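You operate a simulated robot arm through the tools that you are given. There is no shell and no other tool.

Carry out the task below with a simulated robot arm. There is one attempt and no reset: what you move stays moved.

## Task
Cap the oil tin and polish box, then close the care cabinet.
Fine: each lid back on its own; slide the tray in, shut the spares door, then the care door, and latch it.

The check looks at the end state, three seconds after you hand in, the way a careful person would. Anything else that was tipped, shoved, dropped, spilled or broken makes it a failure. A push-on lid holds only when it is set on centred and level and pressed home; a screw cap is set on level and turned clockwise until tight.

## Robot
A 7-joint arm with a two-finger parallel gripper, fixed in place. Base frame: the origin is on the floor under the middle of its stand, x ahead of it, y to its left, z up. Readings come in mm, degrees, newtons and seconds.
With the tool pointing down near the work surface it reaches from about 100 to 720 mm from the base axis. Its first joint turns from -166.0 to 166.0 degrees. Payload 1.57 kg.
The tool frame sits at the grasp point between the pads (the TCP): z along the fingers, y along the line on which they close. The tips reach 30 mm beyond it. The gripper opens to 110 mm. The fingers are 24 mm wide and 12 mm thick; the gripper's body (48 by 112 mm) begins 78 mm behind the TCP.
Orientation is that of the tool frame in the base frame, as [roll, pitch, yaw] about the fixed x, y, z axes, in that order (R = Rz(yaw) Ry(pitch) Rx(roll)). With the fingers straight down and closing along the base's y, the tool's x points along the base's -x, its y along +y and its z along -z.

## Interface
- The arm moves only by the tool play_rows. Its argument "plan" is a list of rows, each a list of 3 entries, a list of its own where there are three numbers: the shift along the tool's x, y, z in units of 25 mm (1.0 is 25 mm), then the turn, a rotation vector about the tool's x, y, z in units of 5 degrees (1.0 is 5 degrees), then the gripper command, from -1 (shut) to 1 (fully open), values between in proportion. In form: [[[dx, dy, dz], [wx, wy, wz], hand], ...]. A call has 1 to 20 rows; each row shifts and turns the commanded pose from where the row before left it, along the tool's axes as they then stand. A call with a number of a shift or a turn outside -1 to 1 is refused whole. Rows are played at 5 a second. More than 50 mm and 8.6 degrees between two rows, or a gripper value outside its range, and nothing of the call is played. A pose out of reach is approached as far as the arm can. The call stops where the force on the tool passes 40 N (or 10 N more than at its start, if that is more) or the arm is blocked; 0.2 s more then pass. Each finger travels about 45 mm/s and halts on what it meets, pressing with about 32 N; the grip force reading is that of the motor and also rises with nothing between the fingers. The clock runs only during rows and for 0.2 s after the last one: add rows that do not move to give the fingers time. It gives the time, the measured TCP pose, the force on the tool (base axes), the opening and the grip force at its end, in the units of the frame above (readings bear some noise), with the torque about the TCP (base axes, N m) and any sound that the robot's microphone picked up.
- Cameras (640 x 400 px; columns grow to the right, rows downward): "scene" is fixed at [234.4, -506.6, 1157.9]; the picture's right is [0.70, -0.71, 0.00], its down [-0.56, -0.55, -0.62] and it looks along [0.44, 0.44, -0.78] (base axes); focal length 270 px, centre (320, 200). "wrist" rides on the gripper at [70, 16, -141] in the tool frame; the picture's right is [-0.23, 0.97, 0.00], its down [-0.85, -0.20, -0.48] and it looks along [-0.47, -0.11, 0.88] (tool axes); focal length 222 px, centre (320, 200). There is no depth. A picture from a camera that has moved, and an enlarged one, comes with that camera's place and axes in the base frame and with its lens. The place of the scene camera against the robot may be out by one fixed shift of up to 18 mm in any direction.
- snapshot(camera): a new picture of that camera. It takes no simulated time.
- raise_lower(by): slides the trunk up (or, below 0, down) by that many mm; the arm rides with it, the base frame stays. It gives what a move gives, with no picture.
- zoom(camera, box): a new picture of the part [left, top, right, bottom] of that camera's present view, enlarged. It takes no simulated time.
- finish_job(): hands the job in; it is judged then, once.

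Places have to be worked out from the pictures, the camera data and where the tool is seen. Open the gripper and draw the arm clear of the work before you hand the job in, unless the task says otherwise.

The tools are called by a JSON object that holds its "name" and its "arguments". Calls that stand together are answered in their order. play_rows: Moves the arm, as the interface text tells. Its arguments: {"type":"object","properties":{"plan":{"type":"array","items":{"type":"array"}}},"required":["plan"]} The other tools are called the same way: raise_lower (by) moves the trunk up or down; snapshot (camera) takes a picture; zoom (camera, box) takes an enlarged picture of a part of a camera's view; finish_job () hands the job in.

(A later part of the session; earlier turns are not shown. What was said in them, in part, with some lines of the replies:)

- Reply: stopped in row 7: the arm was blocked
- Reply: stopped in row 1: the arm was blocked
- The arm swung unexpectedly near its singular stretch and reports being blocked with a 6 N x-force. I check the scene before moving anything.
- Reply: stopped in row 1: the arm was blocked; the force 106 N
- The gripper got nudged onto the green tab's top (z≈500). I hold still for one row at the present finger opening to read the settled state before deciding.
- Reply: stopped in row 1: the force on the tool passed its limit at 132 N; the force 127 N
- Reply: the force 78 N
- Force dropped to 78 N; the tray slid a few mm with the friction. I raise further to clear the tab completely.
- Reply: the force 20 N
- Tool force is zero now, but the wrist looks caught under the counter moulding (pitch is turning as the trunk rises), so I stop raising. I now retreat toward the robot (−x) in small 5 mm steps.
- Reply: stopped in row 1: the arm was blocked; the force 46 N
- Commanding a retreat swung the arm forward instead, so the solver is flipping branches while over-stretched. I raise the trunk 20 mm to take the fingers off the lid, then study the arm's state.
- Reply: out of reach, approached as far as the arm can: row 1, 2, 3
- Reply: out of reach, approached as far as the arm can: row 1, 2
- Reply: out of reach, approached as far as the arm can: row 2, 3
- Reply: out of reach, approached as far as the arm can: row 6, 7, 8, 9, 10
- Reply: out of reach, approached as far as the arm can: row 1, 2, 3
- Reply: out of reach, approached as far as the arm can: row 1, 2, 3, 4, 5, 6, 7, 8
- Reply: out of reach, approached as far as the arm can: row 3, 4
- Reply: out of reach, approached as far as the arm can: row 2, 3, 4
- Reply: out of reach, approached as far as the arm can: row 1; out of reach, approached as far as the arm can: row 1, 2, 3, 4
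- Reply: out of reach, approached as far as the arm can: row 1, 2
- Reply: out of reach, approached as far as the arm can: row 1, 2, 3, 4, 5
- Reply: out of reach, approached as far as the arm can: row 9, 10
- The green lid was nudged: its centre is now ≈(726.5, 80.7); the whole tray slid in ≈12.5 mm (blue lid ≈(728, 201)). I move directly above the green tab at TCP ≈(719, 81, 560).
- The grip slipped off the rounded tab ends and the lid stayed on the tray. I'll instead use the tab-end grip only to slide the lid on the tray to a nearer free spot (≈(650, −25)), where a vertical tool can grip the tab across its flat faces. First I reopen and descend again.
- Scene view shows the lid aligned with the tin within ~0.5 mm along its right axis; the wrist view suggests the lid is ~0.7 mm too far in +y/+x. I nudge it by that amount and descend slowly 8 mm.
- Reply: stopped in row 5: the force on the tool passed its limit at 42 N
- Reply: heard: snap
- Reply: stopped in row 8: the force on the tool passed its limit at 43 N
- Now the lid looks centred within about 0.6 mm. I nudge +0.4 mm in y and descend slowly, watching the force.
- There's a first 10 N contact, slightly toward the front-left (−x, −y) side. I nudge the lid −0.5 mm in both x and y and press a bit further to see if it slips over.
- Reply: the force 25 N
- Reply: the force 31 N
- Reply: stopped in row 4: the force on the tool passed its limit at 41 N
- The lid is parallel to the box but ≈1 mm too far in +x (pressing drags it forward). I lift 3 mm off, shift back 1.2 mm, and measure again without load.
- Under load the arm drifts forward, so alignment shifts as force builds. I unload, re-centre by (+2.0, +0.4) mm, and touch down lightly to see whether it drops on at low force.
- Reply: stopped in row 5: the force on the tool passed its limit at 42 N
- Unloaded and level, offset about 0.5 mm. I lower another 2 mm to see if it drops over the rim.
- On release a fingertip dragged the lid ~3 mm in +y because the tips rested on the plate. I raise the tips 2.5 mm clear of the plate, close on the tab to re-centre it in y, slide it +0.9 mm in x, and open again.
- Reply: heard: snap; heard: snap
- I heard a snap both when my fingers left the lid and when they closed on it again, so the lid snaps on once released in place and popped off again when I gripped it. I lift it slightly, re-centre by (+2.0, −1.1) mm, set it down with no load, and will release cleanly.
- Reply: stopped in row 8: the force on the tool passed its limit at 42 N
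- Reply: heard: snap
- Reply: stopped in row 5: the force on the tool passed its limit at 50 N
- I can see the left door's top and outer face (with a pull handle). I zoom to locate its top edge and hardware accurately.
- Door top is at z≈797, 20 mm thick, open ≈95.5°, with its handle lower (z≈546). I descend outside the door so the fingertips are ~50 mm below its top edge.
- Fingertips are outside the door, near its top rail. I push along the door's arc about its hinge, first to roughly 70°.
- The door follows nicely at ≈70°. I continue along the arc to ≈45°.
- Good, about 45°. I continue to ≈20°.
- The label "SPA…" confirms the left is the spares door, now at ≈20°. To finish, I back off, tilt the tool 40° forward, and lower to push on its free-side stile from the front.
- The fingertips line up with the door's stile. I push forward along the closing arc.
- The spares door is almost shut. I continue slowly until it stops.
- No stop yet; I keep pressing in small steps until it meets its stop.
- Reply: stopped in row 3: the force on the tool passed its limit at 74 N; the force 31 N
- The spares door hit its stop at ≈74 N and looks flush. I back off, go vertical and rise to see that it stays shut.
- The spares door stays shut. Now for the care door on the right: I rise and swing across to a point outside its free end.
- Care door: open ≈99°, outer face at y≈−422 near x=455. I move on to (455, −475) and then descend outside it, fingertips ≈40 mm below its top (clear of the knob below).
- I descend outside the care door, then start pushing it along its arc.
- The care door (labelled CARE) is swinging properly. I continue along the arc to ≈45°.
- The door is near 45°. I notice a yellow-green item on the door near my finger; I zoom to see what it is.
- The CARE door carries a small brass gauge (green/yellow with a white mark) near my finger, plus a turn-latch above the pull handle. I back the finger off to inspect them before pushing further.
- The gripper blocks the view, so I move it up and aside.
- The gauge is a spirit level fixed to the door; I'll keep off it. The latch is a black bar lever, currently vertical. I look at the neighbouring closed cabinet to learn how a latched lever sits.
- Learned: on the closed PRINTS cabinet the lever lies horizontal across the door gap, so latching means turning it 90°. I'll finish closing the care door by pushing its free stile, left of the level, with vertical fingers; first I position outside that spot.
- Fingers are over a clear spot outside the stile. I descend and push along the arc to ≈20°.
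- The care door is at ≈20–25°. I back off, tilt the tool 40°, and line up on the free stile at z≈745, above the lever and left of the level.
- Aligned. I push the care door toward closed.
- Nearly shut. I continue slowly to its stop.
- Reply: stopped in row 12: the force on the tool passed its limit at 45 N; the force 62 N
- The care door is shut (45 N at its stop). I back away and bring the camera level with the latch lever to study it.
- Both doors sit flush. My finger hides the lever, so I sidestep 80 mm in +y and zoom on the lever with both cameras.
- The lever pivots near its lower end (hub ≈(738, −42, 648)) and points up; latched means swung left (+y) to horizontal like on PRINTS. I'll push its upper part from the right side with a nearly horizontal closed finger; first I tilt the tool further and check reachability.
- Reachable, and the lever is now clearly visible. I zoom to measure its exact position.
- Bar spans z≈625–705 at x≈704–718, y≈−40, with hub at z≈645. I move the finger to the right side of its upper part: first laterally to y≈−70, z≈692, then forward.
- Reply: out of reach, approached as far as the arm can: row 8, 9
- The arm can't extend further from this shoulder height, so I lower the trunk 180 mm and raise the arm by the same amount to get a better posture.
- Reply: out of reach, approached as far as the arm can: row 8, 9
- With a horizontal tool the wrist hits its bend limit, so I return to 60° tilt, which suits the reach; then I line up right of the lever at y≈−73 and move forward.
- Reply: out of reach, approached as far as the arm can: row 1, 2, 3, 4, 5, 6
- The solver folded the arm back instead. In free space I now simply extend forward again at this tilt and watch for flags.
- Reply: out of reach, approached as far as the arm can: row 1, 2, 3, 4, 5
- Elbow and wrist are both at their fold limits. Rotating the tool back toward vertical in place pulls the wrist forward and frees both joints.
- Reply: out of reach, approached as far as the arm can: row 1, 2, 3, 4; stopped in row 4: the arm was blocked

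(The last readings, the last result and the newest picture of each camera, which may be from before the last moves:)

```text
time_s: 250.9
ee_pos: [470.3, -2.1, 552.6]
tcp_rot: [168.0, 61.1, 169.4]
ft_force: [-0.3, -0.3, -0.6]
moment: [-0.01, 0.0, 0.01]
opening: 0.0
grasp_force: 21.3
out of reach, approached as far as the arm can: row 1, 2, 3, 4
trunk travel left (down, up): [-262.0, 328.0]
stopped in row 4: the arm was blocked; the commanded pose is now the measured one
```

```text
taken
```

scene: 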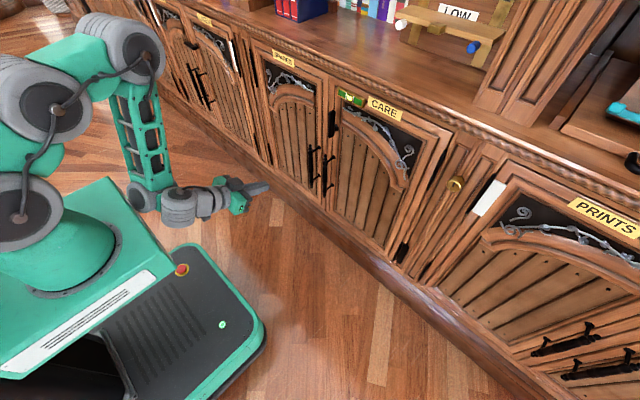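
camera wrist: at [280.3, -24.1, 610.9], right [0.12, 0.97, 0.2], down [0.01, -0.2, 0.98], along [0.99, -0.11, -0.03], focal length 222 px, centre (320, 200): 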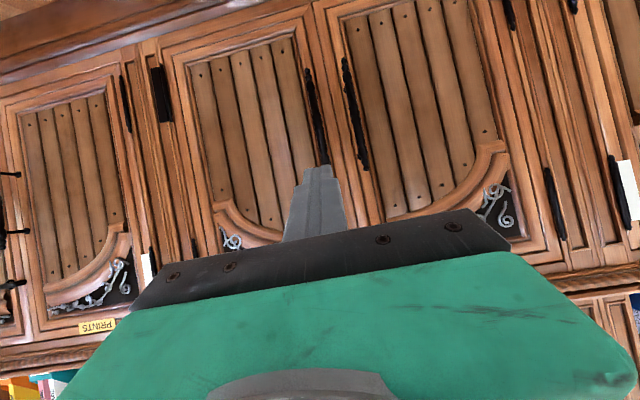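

The solver struggled with that. I instead rotate the tool about the wrist itself (only the wrist joint needs to move), letting the fingertips swing down.

{"name": "play_rows", "arguments": {"plan": [[[0.85, 0, 0], [0, 1, 0], -1], [[0.85, 0, 0], [0, 1, 0], -1], [[0.85, 0, 0], [0, 1, 0], -1], [[0.85, 0, 0], [0, 1, 0], -1], [[0, 0, 0], [0, 0, 0], -1]]}}

{"name": "zoom", "arguments": {"camera": "scene", "box": [0, 0, 320, 300]}}

```text
time_s: 251.9
ee_pos: [467.7, 31.9, 518.5]
tcp_rot: [159.0, 56.7, 163.7]
ft_force: [0.2, 0.0, -0.5]
moment: [0.04, 0.03, 0.02]
opening: 0.0
grasp_force: 21.1
out of reach, approached as far as the arm can: row 1, 2, 3, 4
trunk travel left (down, up): [-262.0, 328.0]
stopped in row 4: the arm was blocked; the commanded pose is now the measured one
```

```text
1.33 times, centred on (160, 150) of scene
camera zoom: at [234.4, -506.6, 1157.9], right [0.7, -0.71, 0.0], down [-0.56, -0.55, -0.62], along [0.44, 0.44, -0.78], focal length 360 px, centre (533, 267)
```

zoom: 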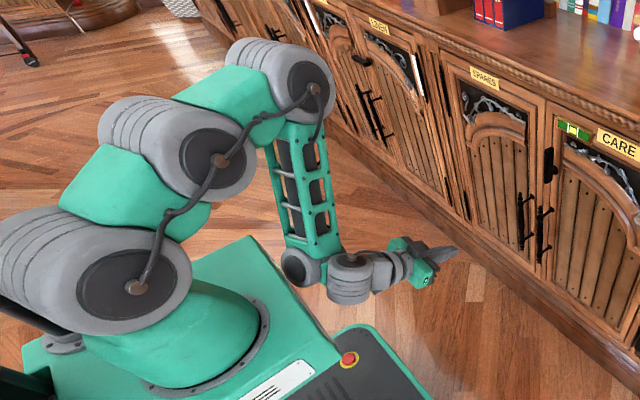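

The forearm is folded right against the robot's own base, which blocked it. The tool must move away from the shoulder, so I command a forward-and-down motion at the present orientation.

{"name": "play_rows", "arguments": {"plan": [[[-0.05, -0.08, 0.67], [0, 0, 0], -1], [[-0.05, -0.08, 0.67], [0, 0, 0], -1], [[-0.05, -0.08, 0.67], [0, 0, 0], -1], [[-0.05, -0.08, 0.67], [0, 0, 0], -1], [[0, 0, 0], [0, 0, 0], -1]]}}

{"name": "zoom", "arguments": {"camera": "scene", "box": [0, 0, 320, 300]}}

```text
time_s: 253.1
ee_pos: [475.3, 20.9, 490.8]
tcp_rot: [159.0, 56.7, 163.8]
ft_force: [-0.1, 0.0, -0.3]
moment: [-0.03, 0.02, -0.01]
opening: 0.2
grasp_force: 21.4
out of reach, approached as far as the arm can: row 1, 2, 3, 4
trunk travel left (down, up): [-262.0, 328.0]
```

```text
1.33 times, centred on (160, 150) of scene
camera zoom: at [234.4, -506.6, 1157.9], right [0.7, -0.71, 0.0], down [-0.56, -0.55, -0.62], along [0.44, 0.44, -0.78], focal length 360 px, centre (533, 267)
```

zoom: 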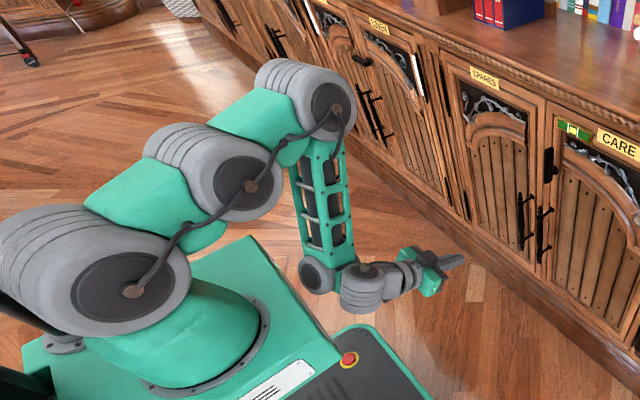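

The forearm is folded back over the base with the elbow at its limit and the hand twisted. I rotate only the wrist (about the wrist point) to untwist and point the tool more downward.

{"name": "play_rows", "arguments": {"plan": [[[0.73, -0.4, -0.15], [0.425, 0.91, -0.38], -1], [[0.73, -0.4, -0.15], [0.425, 0.91, -0.38], -1], [[0.73, -0.4, -0.15], [0.425, 0.91, -0.38], -1], [[0.73, -0.4, -0.15], [0.425, 0.91, -0.38], -1], [[0, 0, 0], [0, 0, 0], -1]]}}

{"name": "zoom", "arguments": {"camera": "scene", "box": [0, 0, 320, 300]}}

```text
time_s: 254.5
ee_pos: [453.8, -21.7, 485.2]
tcp_rot: [170.9, 55.4, 170.0]
ft_force: [-1.2, 0.3, 0.6]
moment: [0.01, 0.0, -0.04]
opening: 0.1
grasp_force: 20.9
out of reach, approached as far as the arm can: row 1, 2, 3, 4
trunk travel left (down, up): [-262.0, 328.0]
stopped in row 5: the arm was blocked; the commanded pose is now the measured one
```

```text
1.33 times, centred on (160, 150) of scene
camera zoom: at [234.4, -506.6, 1157.9], right [0.7, -0.71, 0.0], down [-0.56, -0.55, -0.62], along [0.44, 0.44, -0.78], focal length 360 px, centre (533, 267)
```

zoom: 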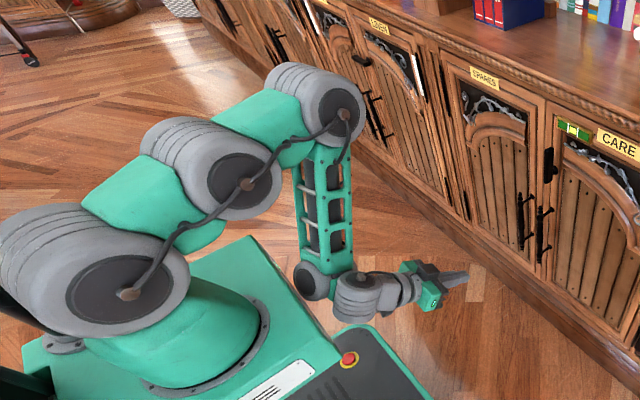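

The wrist drum appears to be resting on the front edge of the robot's own carriage, so it must go forward and slightly up. I command that.

{"name": "play_rows", "arguments": {"plan": [[[-0.6, 0.05, 0.34], [0, 0, 0], -1], [[-0.6, 0.05, 0.34], [0, 0, 0], -1], [[-0.6, 0.05, 0.34], [0, 0, 0], -1], [[-0.6, 0.05, 0.34], [0, 0, 0], -1], [[0, 0, 0], [0, 0, 0], -1]]}}

{"name": "zoom", "arguments": {"camera": "scene", "box": [0, 0, 320, 300]}}

```text
time_s: 255.7
ee_pos: [452.4, -25.6, 491.2]
tcp_rot: [171.0, 55.3, 170.1]
ft_force: [0.2, 0.4, -0.2]
moment: [-0.05, 0.0, 0.0]
opening: 0.1
grasp_force: 21.2
out of reach, approached as far as the arm can: row 1, 2, 3, 4
trunk travel left (down, up): [-262.0, 328.0]
```

```text
1.33 times, centred on (160, 150) of scene
camera zoom: at [234.4, -506.6, 1157.9], right [0.7, -0.71, 0.0], down [-0.56, -0.55, -0.62], along [0.44, 0.44, -0.78], focal length 360 px, centre (533, 267)
```

zoom: 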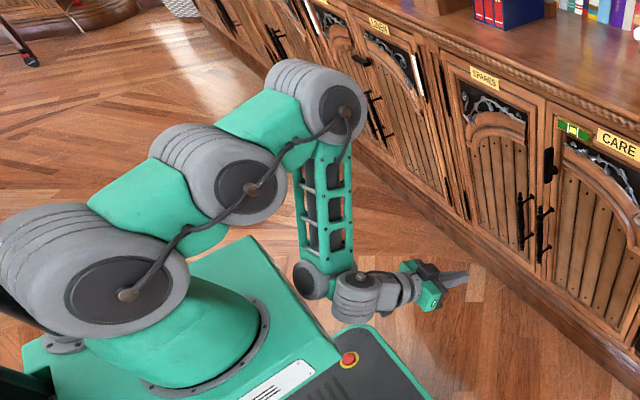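

The arm remains pinned. I check what the wrist camera sees and take a closer look at the wrist area for contact.

{"name": "snapshot", "arguments": {"camera": "wrist"}}

{"name": "zoom", "arguments": {"camera": "scene", "box": [180, 120, 300, 280]}}

```text
taken
camera wrist: at [296.2, -4.9, 515.1], right [0.17, 0.95, 0.27], down [0.08, -0.29, 0.95], along [0.98, -0.14, -0.12], focal length 222 px, centre (320, 200)
```

wrist: 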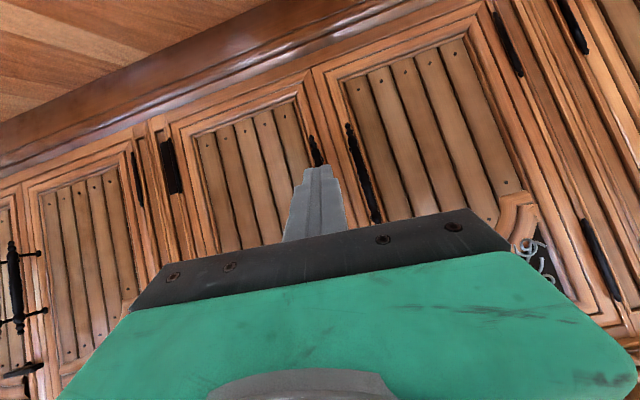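

```text
2.50 times, centred on (240, 200) of scene
camera zoom: at [234.4, -506.6, 1157.9], right [0.7, -0.71, 0.0], down [-0.56, -0.55, -0.62], along [0.44, 0.44, -0.78], focal length 674 px, centre (520, 200)
```

zoom: 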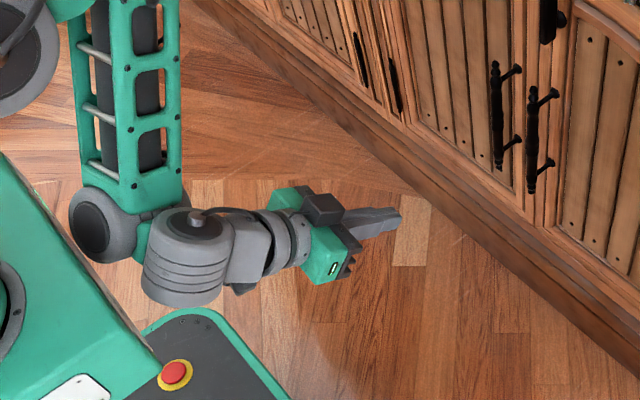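

I test the opposite wrist rotation (tilting the tool up about the wrist) to learn which way the wrist joint is free.

{"name": "play_rows", "arguments": {"plan": [[[-0.6, 0, 0], [0, -0.7, 0], -1], [[-0.6, 0, 0], [0, -0.7, 0], -1], [[0, 0, 0], [0, 0, 0], -1]]}}

```text
time_s: 256.5
ee_pos: [463.2, -30.8, 507.1]
tcp_rot: [169.0, 62.2, 167.8]
ft_force: [-0.8, 0.2, -0.2]
moment: [-0.04, 0.02, 0.03]
opening: 0.2
grasp_force: 21.2
out of reach, approached as far as the arm can: row 1
trunk travel left (down, up): [-262.0, 328.0]
```

Tilting up is possible. Now with that joint freed I try moving forward again.

{"name": "play_rows", "arguments": {"plan": [[[-0.27, 0.03, 0.53], [0, 0, 0], -1], [[-0.27, 0.03, 0.53], [0, 0, 0], -1], [[-0.27, 0.03, 0.53], [0, 0, 0], -1], [[0, 0, 0], [0, 0, 0], -1]]}}

{"name": "zoom", "arguments": {"camera": "scene", "box": [0, 0, 320, 300]}}

```text
time_s: 257.5
ee_pos: [499.7, -28.6, 505.7]
tcp_rot: [169.1, 62.1, 167.8]
ft_force: [0.2, -0.5, -0.1]
moment: [0.06, 0.04, -0.02]
opening: 0.2
grasp_force: 21.3
out of reach, approached as far as the arm can: row 3
trunk travel left (down, up): [-262.0, 328.0]
```

```text
1.33 times, centred on (160, 150) of scene
camera zoom: at [234.4, -506.6, 1157.9], right [0.7, -0.71, 0.0], down [-0.56, -0.55, -0.62], along [0.44, 0.44, -0.78], focal length 360 px, centre (533, 267)
```

zoom: 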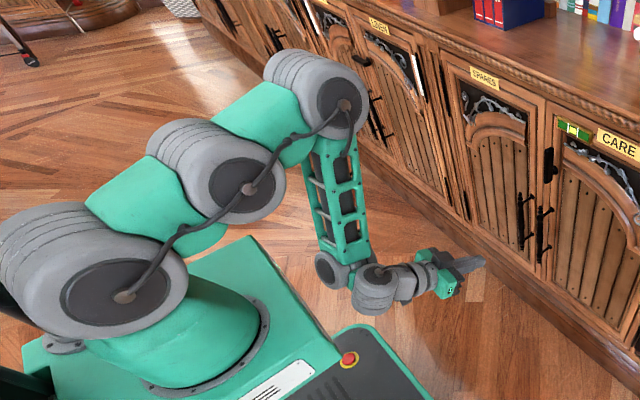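

Forward works until the upper-arm joint hits its straight limit. My kinematic estimate says moving straight down opens the elbow without that joint; I try lowering 70 mm.

{"name": "play_rows", "arguments": {"plan": [[[0.53, -0.05, 0.27], [0, 0, 0], -1], [[0.53, -0.05, 0.27], [0, 0, 0], -1], [[0.53, -0.05, 0.27], [0, 0, 0], -1], [[0.53, -0.05, 0.27], [0, 0, 0], -1], [[0.53, -0.05, 0.27], [0, 0, 0], -1], [[0, 0, 0], [0, 0, 0], -1]]}}

{"name": "zoom", "arguments": {"camera": "scene", "box": [0, 0, 320, 300]}}

```text
time_s: 258.9
ee_pos: [499.5, -27.9, 431.6]
tcp_rot: [168.9, 62.0, 167.8]
ft_force: [0.3, 0.3, 0.2]
moment: [0.0, -0.02, 0.01]
opening: 0.0
grasp_force: 21.0
trunk travel left (down, up): [-262.0, 328.0]
```

```text
1.33 times, centred on (160, 150) of scene
camera zoom: at [234.4, -506.6, 1157.9], right [0.7, -0.71, 0.0], down [-0.56, -0.55, -0.62], along [0.44, 0.44, -0.78], focal length 360 px, centre (533, 267)
```

zoom: 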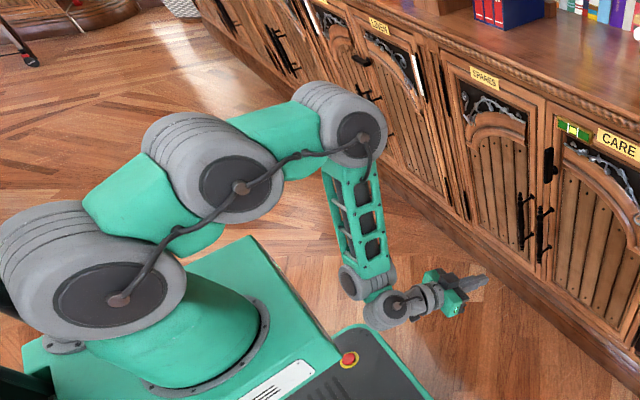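

That worked with no flags; the elbow opened. Now I extend forward 80 mm.

{"name": "play_rows", "arguments": {"plan": [[[-0.36, 0.035, 0.71], [0, 0, 0], -1], [[-0.36, 0.035, 0.71], [0, 0, 0], -1], [[-0.36, 0.035, 0.71], [0, 0, 0], -1], [[-0.36, 0.035, 0.71], [0, 0, 0], -1], [[0, 0, 0], [0, 0, 0], -1]]}}

```text
time_s: 260.1
ee_pos: [510.3, -24.4, 436.2]
tcp_rot: [169.0, 62.2, 167.8]
ft_force: [-0.2, 0.3, 0.3]
moment: [0.02, -0.03, -0.01]
opening: 0.1
grasp_force: 21.2
out of reach, approached as far as the arm can: row 1, 2, 3, 4
trunk travel left (down, up): [-262.0, 328.0]
```

Forward is still refused. In this freer posture I test a small pure wrist rotation downward about the wrist point.

{"name": "play_rows", "arguments": {"plan": [[[0.7, 0, 0], [0, 0.6, 0], -1], [[0.7, 0, 0], [0, 0.6, 0], -1], [[0, 0, 0], [0, 0, 0], -1]]}}

{"name": "zoom", "arguments": {"camera": "scene", "box": [100, 80, 300, 260]}}

```text
time_s: 260.9
ee_pos: [481.4, -13.3, 412.6]
tcp_rot: [172.3, 56.0, 169.8]
ft_force: [0.1, 0.2, 0.6]
moment: [-0.01, 0.0, 0.01]
opening: 0.2
grasp_force: 21.4
out of reach, approached as far as the arm can: row 1, 2
trunk travel left (down, up): [-262.0, 328.0]
```

```text
2.22 times, centred on (200, 170) of scene
camera zoom: at [234.4, -506.6, 1157.9], right [0.7, -0.71, 0.0], down [-0.56, -0.55, -0.62], along [0.44, 0.44, -0.78], focal length 599 px, centre (587, 267)
```

zoom: 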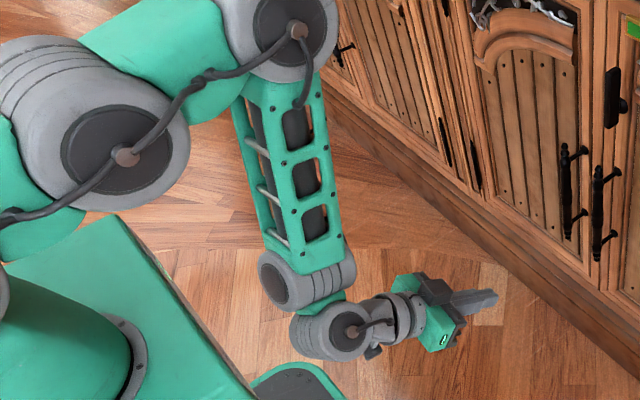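

The wrist is untwisting (its pitch drum faces sideways again). I continue rotating the tool downward about the wrist.

{"name": "play_rows", "arguments": {"plan": [[[0.7, -0.1, 0], [0.15, 0.7, -0.15], -1], [[0.7, -0.1, 0], [0.15, 0.7, -0.15], -1], [[0.7, -0.1, 0], [0.15, 0.7, -0.15], -1], [[0, 0, 0], [0, 0, 0], -1]]}}

{"name": "zoom", "arguments": {"camera": "scene", "box": [60, 40, 300, 260]}}

```text
time_s: 261.9
ee_pos: [452.6, -15.6, 374.1]
tcp_rot: [177.3, 46.0, 175.2]
ft_force: [-0.6, 0.5, 0.6]
moment: [0.01, 0.0, 0.0]
opening: 0.2
grasp_force: 21.2
out of reach, approached as far as the arm can: row 1
trunk travel left (down, up): [-262.0, 328.0]
```

```text
1.82 times, centred on (180, 150) of scene
camera zoom: at [234.4, -506.6, 1157.9], right [0.7, -0.71, 0.0], down [-0.56, -0.55, -0.62], along [0.44, 0.44, -0.78], focal length 490 px, centre (574, 291)
```

zoom: 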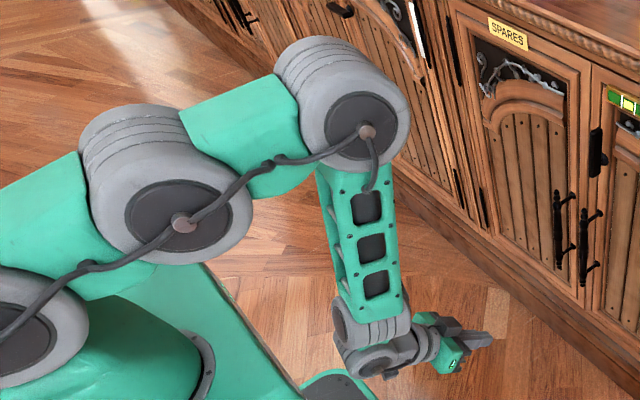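

Recovered: no flags in the last rows. I now move up and forward while straightening the tool.

{"name": "play_rows", "arguments": {"plan": [[[-0.7, 0, 0.1], [0.1, 0.5, -0.1], -1], [[-0.7, 0, 0.1], [0.1, 0.5, -0.1], -1], [[-0.7, 0, 0.1], [0.1, 0.5, -0.1], -1], [[-0.7, 0, 0.1], [0.1, 0.5, -0.1], -1], [[-0.7, 0, 0.1], [0.1, 0.5, -0.1], -1], [[-0.7, 0, 0.1], [0, 0.5, 0], -1], [[0, 0, 0], [0, 0, 0], -1]]}}

{"name": "snapshot", "arguments": {"camera": "scene"}}

```text
time_s: 263.5
ee_pos: [542.2, -18.8, 430.4]
tcp_rot: [-178.1, 31.1, 178.4]
ft_force: [0.9, 0.6, -0.2]
moment: [0.01, 0.02, 0.0]
opening: 0.0
grasp_force: 21.1
trunk travel left (down, up): [-262.0, 328.0]
```

```text
taken
```

scene: 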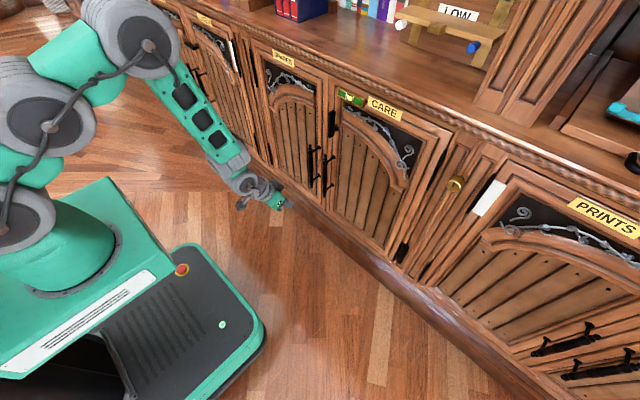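

Fully recovered at (542, −19, 430), tilt 31°. For the lever I'll use a 45° tilt with the arm well extended. I raise the trunk, correct orientation to 45°, and move to (640, −80, 705).

{"name": "raise_lower", "arguments": {"by": 130}}

{"name": "play_rows", "arguments": {"plan": [[[0, 0, 0], [-0.19, -0.92, -0.07], -1], [[0, 0, 0], [-0.19, -0.92, -0.07], -1], [[0, 0, 0], [-0.19, -0.92, -0.07], -1], [[-0.86, -0.305, -0.166], [0, 0, 0], -1], [[-0.86, -0.305, -0.166], [0, 0, 0], -1], [[-0.86, -0.305, -0.166], [0, 0, 0], -1], [[-0.86, -0.305, -0.166], [0, 0, 0], -1], [[-0.86, -0.305, -0.166], [0, 0, 0], -1], [[-0.86, -0.305, -0.166], [0, 0, 0], -1], [[-0.86, -0.305, -0.166], [0, 0, 0], -1], [[-0.86, -0.305, -0.166], [0, 0, 0], -1], [[0, 0, 0], [0, 0, 0], -1]]}}

{"name": "snapshot", "arguments": {"camera": "wrist"}}

{"name": "snapshot", "arguments": {"camera": "scene"}}

```text
time_s: 265.0
ee_pos: [541.5, -20.0, 559.7]
tcp_rot: [-178.2, 30.9, 178.4]
ft_force: [-0.6, 0.8, 0.1]
moment: [0.0, -0.01, 0.03]
opening: 0.1
grasp_force: 20.9
trunk travel left (down, up): [-392.0, 198.0]
```

```text
time_s: 267.6
ee_pos: [643.1, -80.9, 705.1]
tcp_rot: [179.9, 44.8, -179.9]
ft_force: [-0.3, -0.4, 0.1]
moment: [0.02, 0.01, 0.05]
opening: 0.4
grasp_force: 21.0
trunk travel left (down, up): [-392.0, 198.0]
```

```text
taken
camera wrist: at [492.7, -64.9, 758.0], right [0.16, 0.97, 0.16], down [0.27, -0.2, 0.94], along [0.95, -0.11, -0.29], focal length 222 px, centre (320, 200)
```

wrist: 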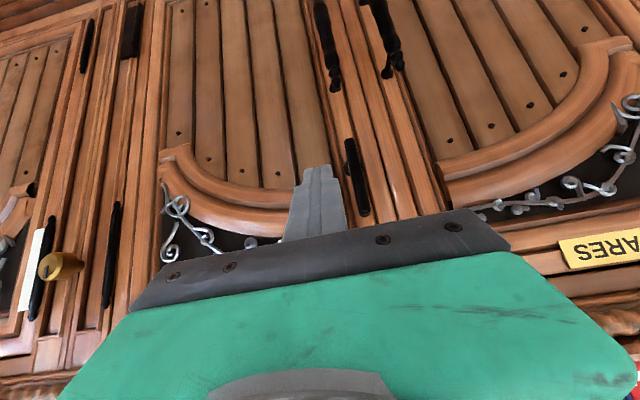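

```text
taken
```

scene: 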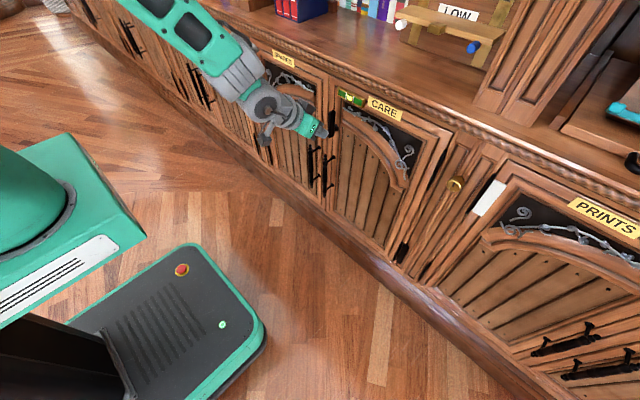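

Good posture, doors still shut. I zoom on the lever from here to fix its position.

{"name": "zoom", "arguments": {"camera": "wrist", "box": [280, 110, 420, 230]}}

{"name": "zoom", "arguments": {"camera": "scene", "box": [290, 80, 370, 160]}}

```text
3.33 times, centred on (350, 170) of wrist
camera zoom: at [492.7, -64.9, 758.0], right [0.16, 0.97, 0.16], down [0.27, -0.2, 0.94], along [0.95, -0.11, -0.29], focal length 740 px, centre (220, 300)
```

zoom: 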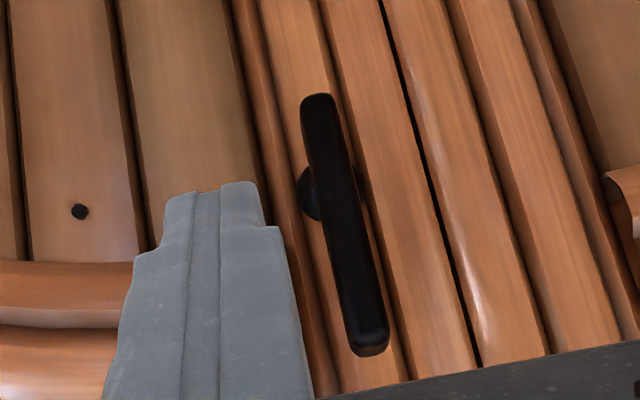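

```text
5.00 times, centred on (330, 120) of scene
camera zoom: at [234.4, -506.6, 1157.9], right [0.7, -0.71, 0.0], down [-0.56, -0.55, -0.62], along [0.44, 0.44, -0.78], focal length 1349 px, centre (270, 600)
```

zoom: 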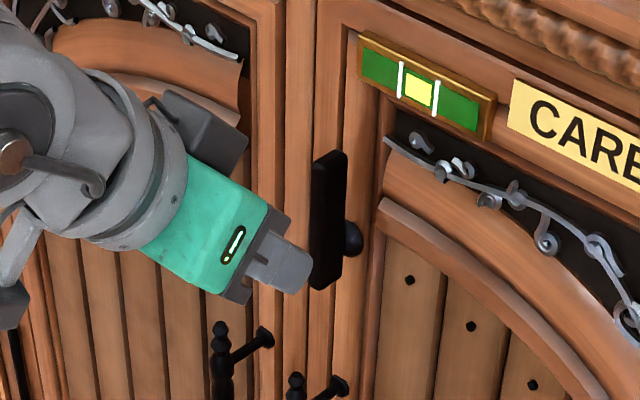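

Lever hub ≈(735, −47, 650), bar top ≈711. I move the finger forward beside the lever's upper end (right side), stopping 22 mm from the door face.

{"name": "play_rows", "arguments": {"plan": [[[-0.4, 0, 0.395], [0, 0, 0], -1], [[-0.4, 0, 0.395], [0, 0, 0], -1], [[-0.4, 0, 0.395], [0, 0, 0], -1], [[-0.4, 0, 0.395], [0, 0, 0], -1], [[0, 0, 0], [0, 0, 0], -1]]}}

{"name": "zoom", "arguments": {"camera": "wrist", "box": [260, 90, 400, 220]}}

{"name": "zoom", "arguments": {"camera": "scene", "box": [290, 80, 370, 160]}}

```text
time_s: 268.8
ee_pos: [698.8, -82.5, 704.1]
tcp_rot: [-180.0, 44.8, -180.0]
ft_force: [0.2, 0.6, 0.1]
moment: [-0.03, -0.01, 0.01]
opening: 0.0
grasp_force: 21.0
trunk travel left (down, up): [-392.0, 198.0]
```

```text
3.08 times, centred on (330, 155) of wrist
camera zoom: at [548.4, -65.3, 757.6], right [0.16, 0.97, 0.16], down [0.27, -0.2, 0.94], along [0.95, -0.11, -0.3], focal length 684 px, centre (289, 338)
```

zoom: 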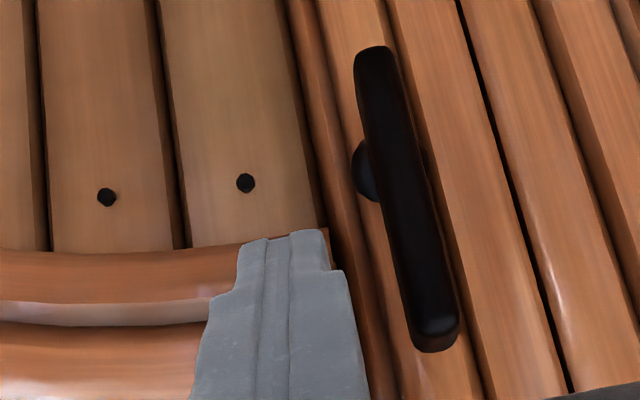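

```text
5.00 times, centred on (330, 120) of scene
camera zoom: at [234.4, -506.6, 1157.9], right [0.7, -0.71, 0.0], down [-0.56, -0.55, -0.62], along [0.44, 0.44, -0.78], focal length 1349 px, centre (270, 600)
```

zoom: 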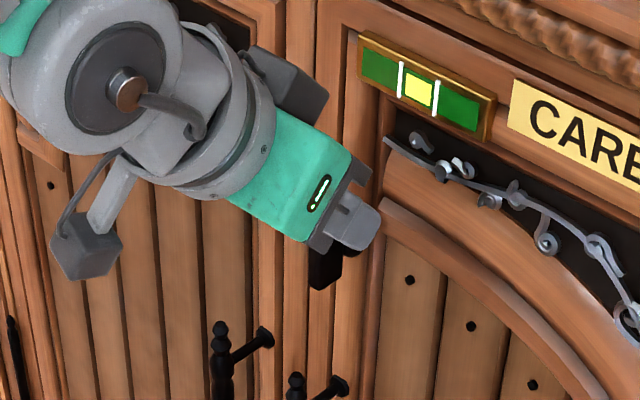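

Positioned. I now push the lever's upper end toward +y along its arc, first to about 30°.

{"name": "play_rows", "arguments": {"plan": [[[0, 0.28, 0], [0, 0, 0], -1], [[0, 0.26, 0], [0, 0, 0], -1], [[-0.05, 0.2, -0.05], [0, 0, 0], -1], [[-0.07, 0.232, -0.071], [0, 0, 0], -1], [[-0.025, 0.242, -0.026], [0, 0, 0], -1], [[-0.025, 0.242, -0.026], [0, 0, 0], -1], [[0, 0, 0], [0, 0, 0], -1]]}}

{"name": "zoom", "arguments": {"camera": "wrist", "box": [260, 90, 400, 220]}}

{"name": "zoom", "arguments": {"camera": "scene", "box": [290, 80, 370, 160]}}

```text
time_s: 270.4
ee_pos: [698.1, -44.1, 711.4]
tcp_rot: [179.9, 44.7, 180.0]
ft_force: [-0.5, -0.4, 0.2]
moment: [-0.02, -0.04, 0.0]
opening: 0.0
grasp_force: 20.9
trunk travel left (down, up): [-392.0, 198.0]
```

```text
3.08 times, centred on (330, 155) of wrist
camera zoom: at [547.9, -28.7, 764.0], right [0.16, 0.97, 0.16], down [0.27, -0.2, 0.94], along [0.95, -0.11, -0.29], focal length 684 px, centre (289, 338)
```

zoom: 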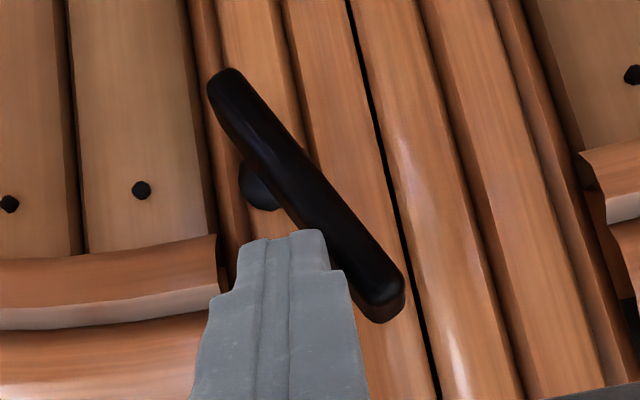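

```text
5.00 times, centred on (330, 120) of scene
camera zoom: at [234.4, -506.6, 1157.9], right [0.7, -0.71, 0.0], down [-0.56, -0.55, -0.62], along [0.44, 0.44, -0.78], focal length 1349 px, centre (270, 600)
```

zoom: 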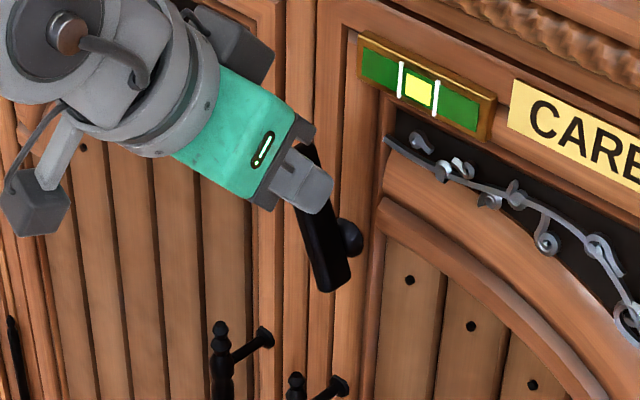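

The lever turns freely, now ≈28°. I continue along the arc toward 60°.

{"name": "play_rows", "arguments": {"plan": [[[0.0225, 0.236, 0.0227], [0, 0, 0], -1], [[0.0225, 0.236, 0.0227], [0, 0, 0], -1], [[0.068, 0.218, 0.068], [0, 0, 0], -1], [[0.068, 0.218, 0.068], [0, 0, 0], -1], [[0, 0, 0], [0, 0, 0], -1]]}}

{"name": "zoom", "arguments": {"camera": "wrist", "box": [240, 70, 400, 220]}}

{"name": "zoom", "arguments": {"camera": "scene", "box": [290, 80, 370, 160]}}

```text
time_s: 271.6
ee_pos: [696.6, -21.8, 704.0]
tcp_rot: [180.0, 44.8, -179.9]
ft_force: [-0.1, 0.1, -0.5]
moment: [0.02, 0.02, 0.0]
opening: 0.0
grasp_force: 21.5
trunk travel left (down, up): [-392.0, 198.0]
```

```text
2.67 times, centred on (320, 145) of wrist
camera zoom: at [546.8, -5.5, 757.2], right [0.16, 0.97, 0.16], down [0.27, -0.2, 0.94], along [0.95, -0.11, -0.29], focal length 592 px, centre (320, 347)
```

zoom: 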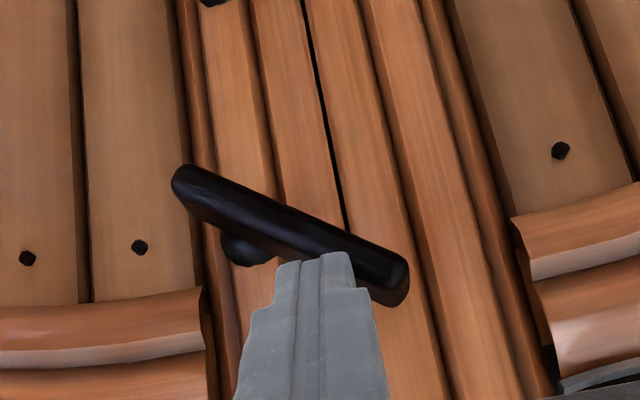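

```text
5.00 times, centred on (330, 120) of scene
camera zoom: at [234.4, -506.6, 1157.9], right [0.7, -0.71, 0.0], down [-0.56, -0.55, -0.62], along [0.44, 0.44, -0.78], focal length 1349 px, centre (270, 600)
```

zoom: 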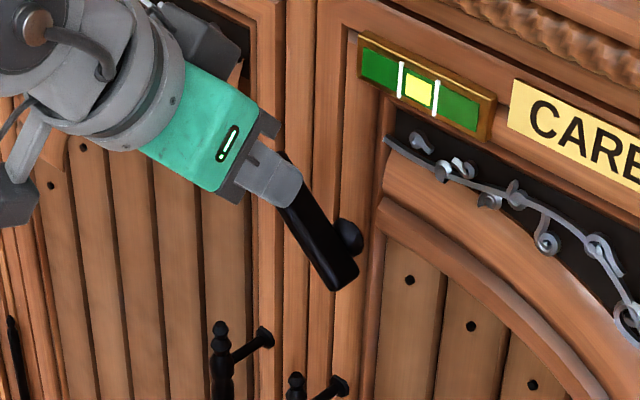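

About 55° now, with the lever crossing the seam. I continue to 75° and then horizontal, pushing from above.

{"name": "play_rows", "arguments": {"plan": [[[0.1085, 0.18, 0.109], [0, 0, 0], -1], [[0.1085, 0.18, 0.109], [0, 0, 0], -1], [[0.141, 0.132, 0.142], [0, 0, 0], -1], [[0.141, 0.132, 0.142], [0, 0, 0], -1], [[0, 0, 0], [0, 0, 0], -1]]}}

{"name": "zoom", "arguments": {"camera": "wrist", "box": [240, 70, 400, 220]}}

{"name": "zoom", "arguments": {"camera": "scene", "box": [290, 80, 370, 160]}}

```text
time_s: 272.8
ee_pos: [697.1, -4.1, 687.3]
tcp_rot: [179.9, 44.9, -180.0]
ft_force: [0.2, 0.4, 0.7]
moment: [0.03, -0.06, 0.0]
opening: 0.0
grasp_force: 21.4
trunk travel left (down, up): [-392.0, 198.0]
```

```text
2.67 times, centred on (320, 145) of wrist
camera zoom: at [547.3, 10.8, 739.4], right [0.16, 0.97, 0.16], down [0.27, -0.2, 0.94], along [0.95, -0.11, -0.29], focal length 592 px, centre (320, 347)
```

zoom: 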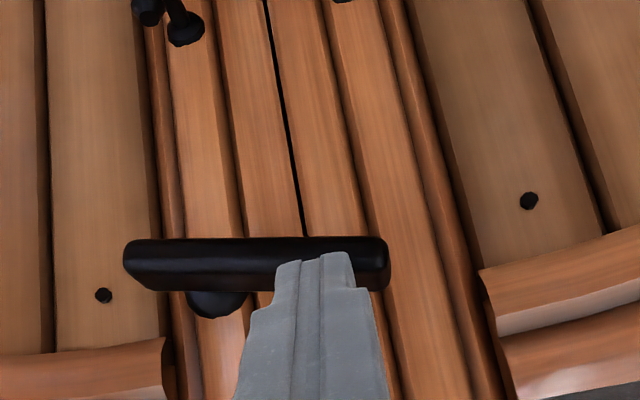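

```text
5.00 times, centred on (330, 120) of scene
camera zoom: at [234.4, -506.6, 1157.9], right [0.7, -0.71, 0.0], down [-0.56, -0.55, -0.62], along [0.44, 0.44, -0.78], focal length 1349 px, centre (270, 600)
```

zoom: 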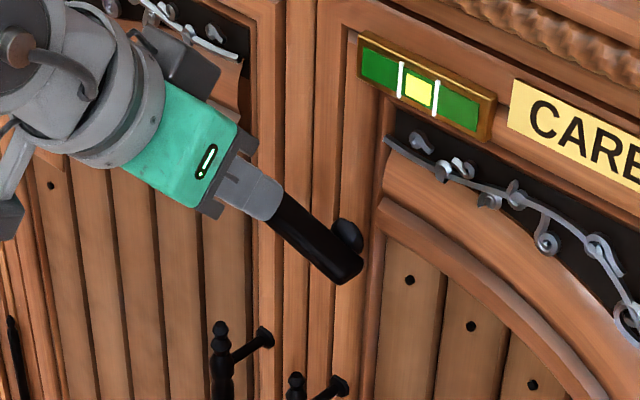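

The lever's free end is still ~10° above horizontal. I push down a little further until it stops.

{"name": "play_rows", "arguments": {"plan": [[[0.085, 0.05, 0.085], [0, 0, 0], -1], [[0.085, 0.03, 0.085], [0, 0, 0], -1], [[0.085, 0, 0.085], [0, 0, 0], -1], [[0, 0, 0], [0, 0, 0], -1]]}}

{"name": "zoom", "arguments": {"camera": "wrist", "box": [240, 70, 400, 220]}}

{"name": "zoom", "arguments": {"camera": "scene", "box": [290, 80, 370, 160]}}

```text
time_s: 273.8
ee_pos: [697.1, -2.5, 677.8]
tcp_rot: [179.9, 44.8, 179.9]
ft_force: [-0.1, -0.3, 0.1]
moment: [-0.01, 0.02, 0.03]
opening: 0.1
grasp_force: 21.2
trunk travel left (down, up): [-392.0, 198.0]
```

```text
2.67 times, centred on (320, 145) of wrist
camera zoom: at [546.8, 12.6, 730.4], right [0.16, 0.97, 0.16], down [0.27, -0.2, 0.94], along [0.95, -0.11, -0.3], focal length 592 px, centre (320, 347)
```

zoom: 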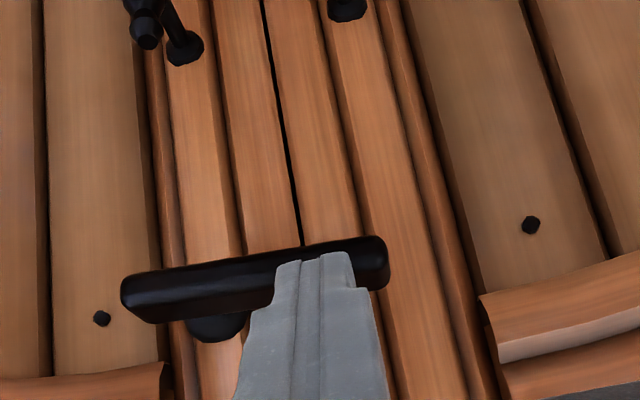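

```text
5.00 times, centred on (330, 120) of scene
camera zoom: at [234.4, -506.6, 1157.9], right [0.7, -0.71, 0.0], down [-0.56, -0.55, -0.62], along [0.44, 0.44, -0.78], focal length 1349 px, centre (270, 600)
```

zoom: 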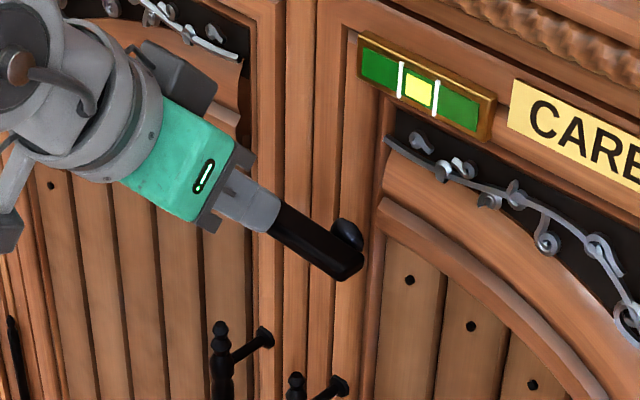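

About 85° now. I nudge it down a few more millimetres to horizontal.

{"name": "play_rows", "arguments": {"plan": [[[0.06, 0, 0.06], [0, 0, 0], -1], [[0.06, 0, 0.06], [0, 0, 0], -1], [[0, 0, 0], [0, 0, 0], -1]]}}

{"name": "zoom", "arguments": {"camera": "wrist", "box": [240, 70, 400, 220]}}

{"name": "zoom", "arguments": {"camera": "scene", "box": [290, 80, 370, 160]}}

```text
time_s: 274.6
ee_pos: [697.2, -3.2, 674.8]
tcp_rot: [180.0, 44.7, -180.0]
ft_force: [-0.7, 1.1, 0.8]
moment: [0.03, -0.01, 0.0]
opening: 0.1
grasp_force: 21.9
trunk travel left (down, up): [-392.0, 198.0]
```

```text
2.67 times, centred on (320, 145) of wrist
camera zoom: at [546.8, 12.2, 726.6], right [0.16, 0.97, 0.16], down [0.27, -0.2, 0.94], along [0.95, -0.11, -0.29], focal length 592 px, centre (320, 347)
```

zoom: 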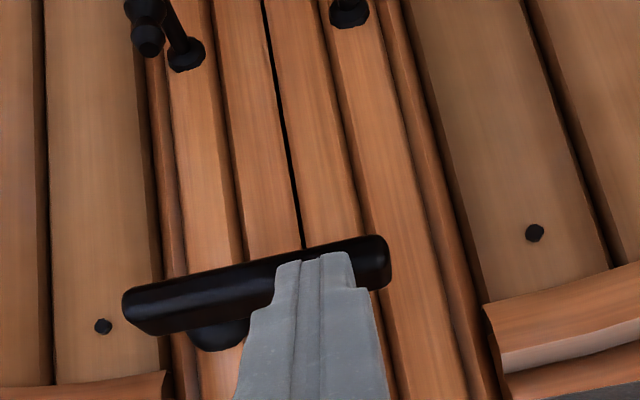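

```text
5.00 times, centred on (330, 120) of scene
camera zoom: at [234.4, -506.6, 1157.9], right [0.7, -0.71, 0.0], down [-0.56, -0.55, -0.62], along [0.44, 0.44, -0.78], focal length 1349 px, centre (270, 600)
```

zoom: 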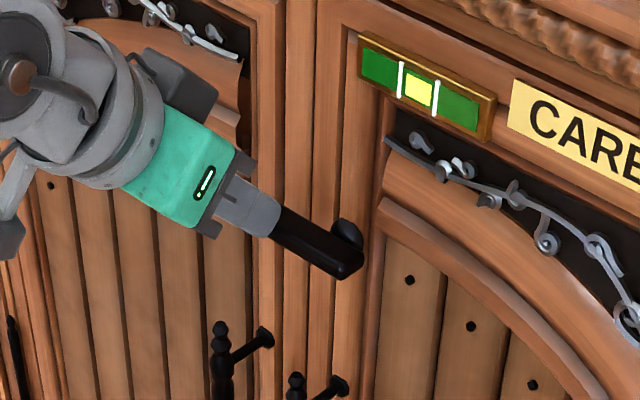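

≈88°. A final small push, watching for an end stop.

{"name": "play_rows", "arguments": {"plan": [[[0.03, 0, 0.03], [0, 0, 0], -1], [[0.03, 0, 0.03], [0, 0, 0], -1], [[0.03, 0, 0.03], [0, 0, 0], -1], [[0, 0, 0], [0, 0, 0], -1]]}}

{"name": "zoom", "arguments": {"camera": "wrist", "box": [240, 70, 400, 220]}}

```text
time_s: 275.6
ee_pos: [696.8, -3.6, 674.1]
tcp_rot: [179.8, 45.0, 179.9]
ft_force: [-9.2, 2.8, 19.3]
moment: [-0.06, -0.19, 0.08]
opening: 0.3
grasp_force: 21.8
trunk travel left (down, up): [-392.0, 198.0]
```

```text
2.67 times, centred on (320, 145) of wrist
camera zoom: at [546.5, 12.2, 725.5], right [0.16, 0.97, 0.16], down [0.27, -0.2, 0.94], along [0.95, -0.11, -0.29], focal length 592 px, centre (320, 347)
```

zoom: 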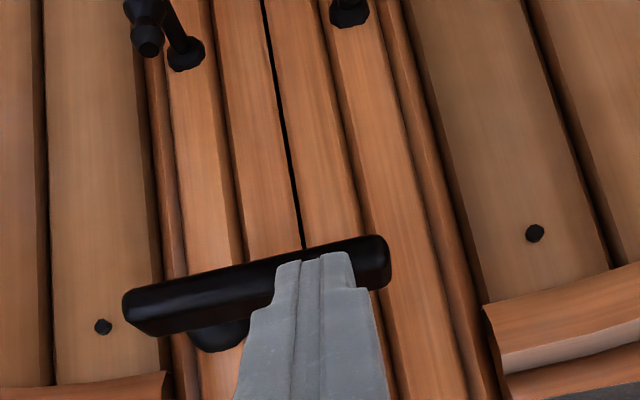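

End stop reached (19 N): the lever is horizontal across the seam. I lift the finger off and retreat straight back.

{"name": "play_rows", "arguments": {"plan": [[[-0.35, 0, -0.35], [0, 0, 0], -1], [[0.2, 0, -0.6], [0, 0, 0], -1], [[0.68, 0, -0.68], [0, 0, 0], -1], [[0.68, 0, -0.68], [0, 0, 0], -1], [[0.68, 0, -0.68], [0, 0, 0], -1], [[0.68, 0, -0.68], [0, 0, 0], -1], [[0.68, 0, -0.68], [0, 0, 0], -1], [[0, 0, 0], [0, 0, 0], -1]]}}

{"name": "snapshot", "arguments": {"camera": "wrist"}}

{"name": "zoom", "arguments": {"camera": "scene", "box": [250, 50, 450, 240]}}

{"name": "zoom", "arguments": {"camera": "scene", "box": [290, 80, 370, 160]}}

```text
time_s: 277.4
ee_pos: [560.6, -3.4, 690.5]
tcp_rot: [179.9, 44.8, 179.9]
ft_force: [-0.6, 0.4, 0.4]
moment: [0.0, 0.02, 0.0]
opening: 0.1
grasp_force: 21.1
trunk travel left (down, up): [-392.0, 198.0]
```

```text
taken
camera wrist: at [411.2, 11.8, 742.9], right [0.16, 0.97, 0.16], down [0.27, -0.2, 0.94], along [0.95, -0.11, -0.29], focal length 222 px, centre (320, 200)
```

wrist: 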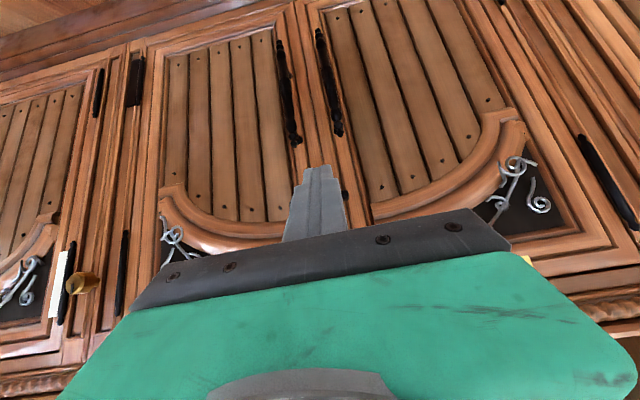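

```text
2.11 times, centred on (350, 145) of scene
camera zoom: at [234.4, -506.6, 1157.9], right [0.7, -0.71, 0.0], down [-0.56, -0.55, -0.62], along [0.44, 0.44, -0.78], focal length 568 px, centre (257, 316)
```

zoom: 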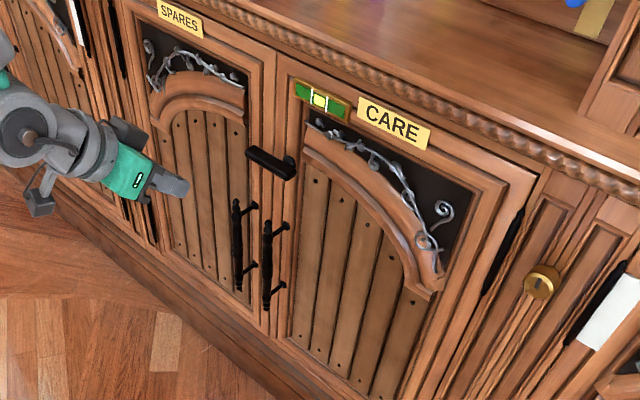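

```text
5.00 times, centred on (330, 120) of scene
camera zoom: at [234.4, -506.6, 1157.9], right [0.7, -0.71, 0.0], down [-0.56, -0.55, -0.62], along [0.44, 0.44, -0.78], focal length 1349 px, centre (270, 600)
```

zoom: 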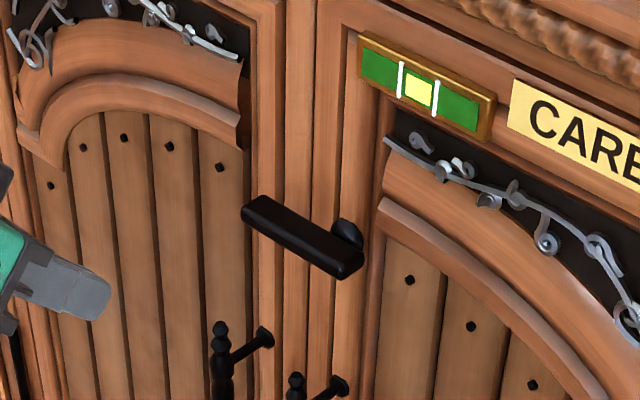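

Both doors are flush and the lever lies horizontal across the seam, just like its neighbours. I now bring the tool vertical, draw back clear of the work, and open the gripper.

{"name": "play_rows", "arguments": {"plan": [[[0, 0, 0], [0, 1, 0], -1], [[0, 0, 0], [0, 1, 0], -1], [[0, 0, 0], [0, 1, 0], -1], [[0, 0, 0], [0, 1, 0], -1], [[0, 0, 0], [0, 1, 0], -1], [[0, 0, 0], [0, 1, 0], -1], [[0, 0, 0], [0, 1, 0], -1], [[0, 0, 0], [0, 1, 0], -1], [[0, 0, 0], [0, 0.95, 0], -1], [[0.8, 0, -0.6], [0, 0, 0], 0.5], [[0.8, 0, -0.6], [0, 0, 0], 1], [[0.8, 0, -0.6], [0, 0, 0], 1], [[0.8, 0, -0.6], [0, 0, 0], 1], [[0, 0, 0], [0, 0, 0], 1], [[0, 0, 0], [0, 0, 0], 1]]}}

{"name": "snapshot", "arguments": {"camera": "scene"}}

{"name": "snapshot", "arguments": {"camera": "wrist"}}

{"name": "zoom", "arguments": {"camera": "scene", "box": [240, 40, 440, 240]}}

```text
time_s: 280.6
ee_pos: [482.8, -4.4, 750.7]
tcp_rot: [180.0, 0.0, -180.0]
ft_force: [0.6, -0.3, 1.2]
moment: [0.01, 0.01, 0.01]
opening: 109.7
grasp_force: 0.1
trunk travel left (down, up): [-392.0, 198.0]
```

```text
taken
```

scene: 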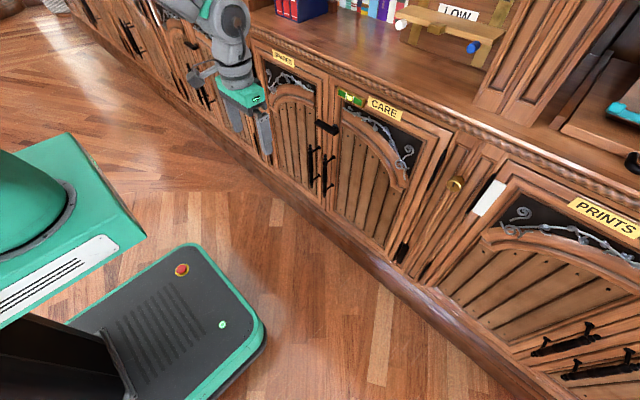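

```text
taken
camera wrist: at [411.9, 10.8, 892.4], right [0.23, 0.97, 0.0], down [0.85, -0.2, 0.48], along [0.47, -0.11, -0.88], focal length 222 px, centre (320, 200)
```

wrist: 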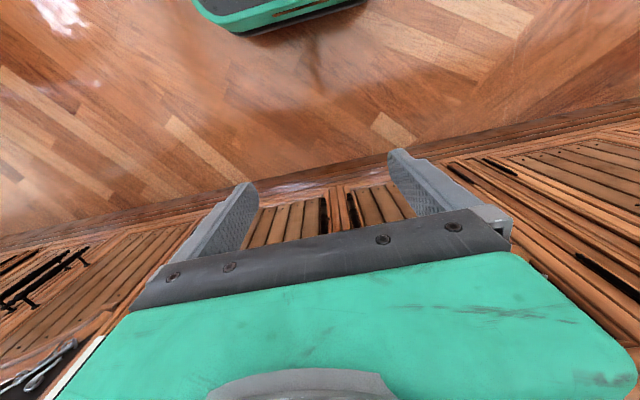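

```text
2.00 times, centred on (340, 140) of scene
camera zoom: at [234.4, -506.6, 1157.9], right [0.7, -0.71, 0.0], down [-0.56, -0.55, -0.62], along [0.44, 0.44, -0.78], focal length 539 px, centre (280, 320)
```

zoom: 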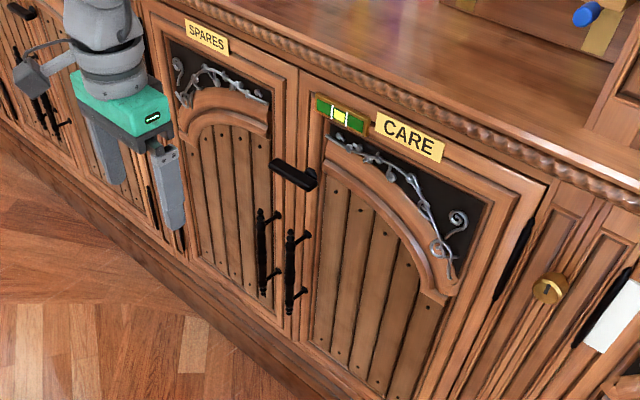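

The tray is in, both lids are on, both doors are shut, the lever is latched, and the open gripper is clear of the work. I hand the job in.

{"name": "finish_job", "arguments": {}}

```text
The job is handed in.
```

The job is handed in. Both lids are on, the tray is in, both doors are shut and the care door is latched; no result came back at hand-in.

- **Lids:** The oil and polish lids each gave a snap as I let go after pressing. They sit level and centred by eye; I did not tug on either to test the hold. The oil lid was knocked about 13 mm across the tray early on before I capped it. The polish lid took several tries and popped off once before it seated.
- **Tray:** It went in to its end stop at about 50 N. The last views inside, before the care door closed, showed the brush, card and block still in place.
- **Doors:** I shut the spares door first, then the care door, each pushed firmly to its stop, and both look flush. Part of the way I was pushing on or right beside the small spirit level on the care door; it looks unmoved.
- **Latch:** I turned the lever 90° to its stop. It now lies across the gap between the doors, as on the PRINTS cabinet next to it. I heard no click.

Two moments of rough contact:

- **Early over-reach:** The arm swung and leaned on the oil lid's handle with up to about 130 N, and its wrist caught under the counter rail.
- **Before latching:** The arm folded up near its own base.

I saw no damage to the lid in the views afterwards; I did not look closely at the rail or the robot's base.
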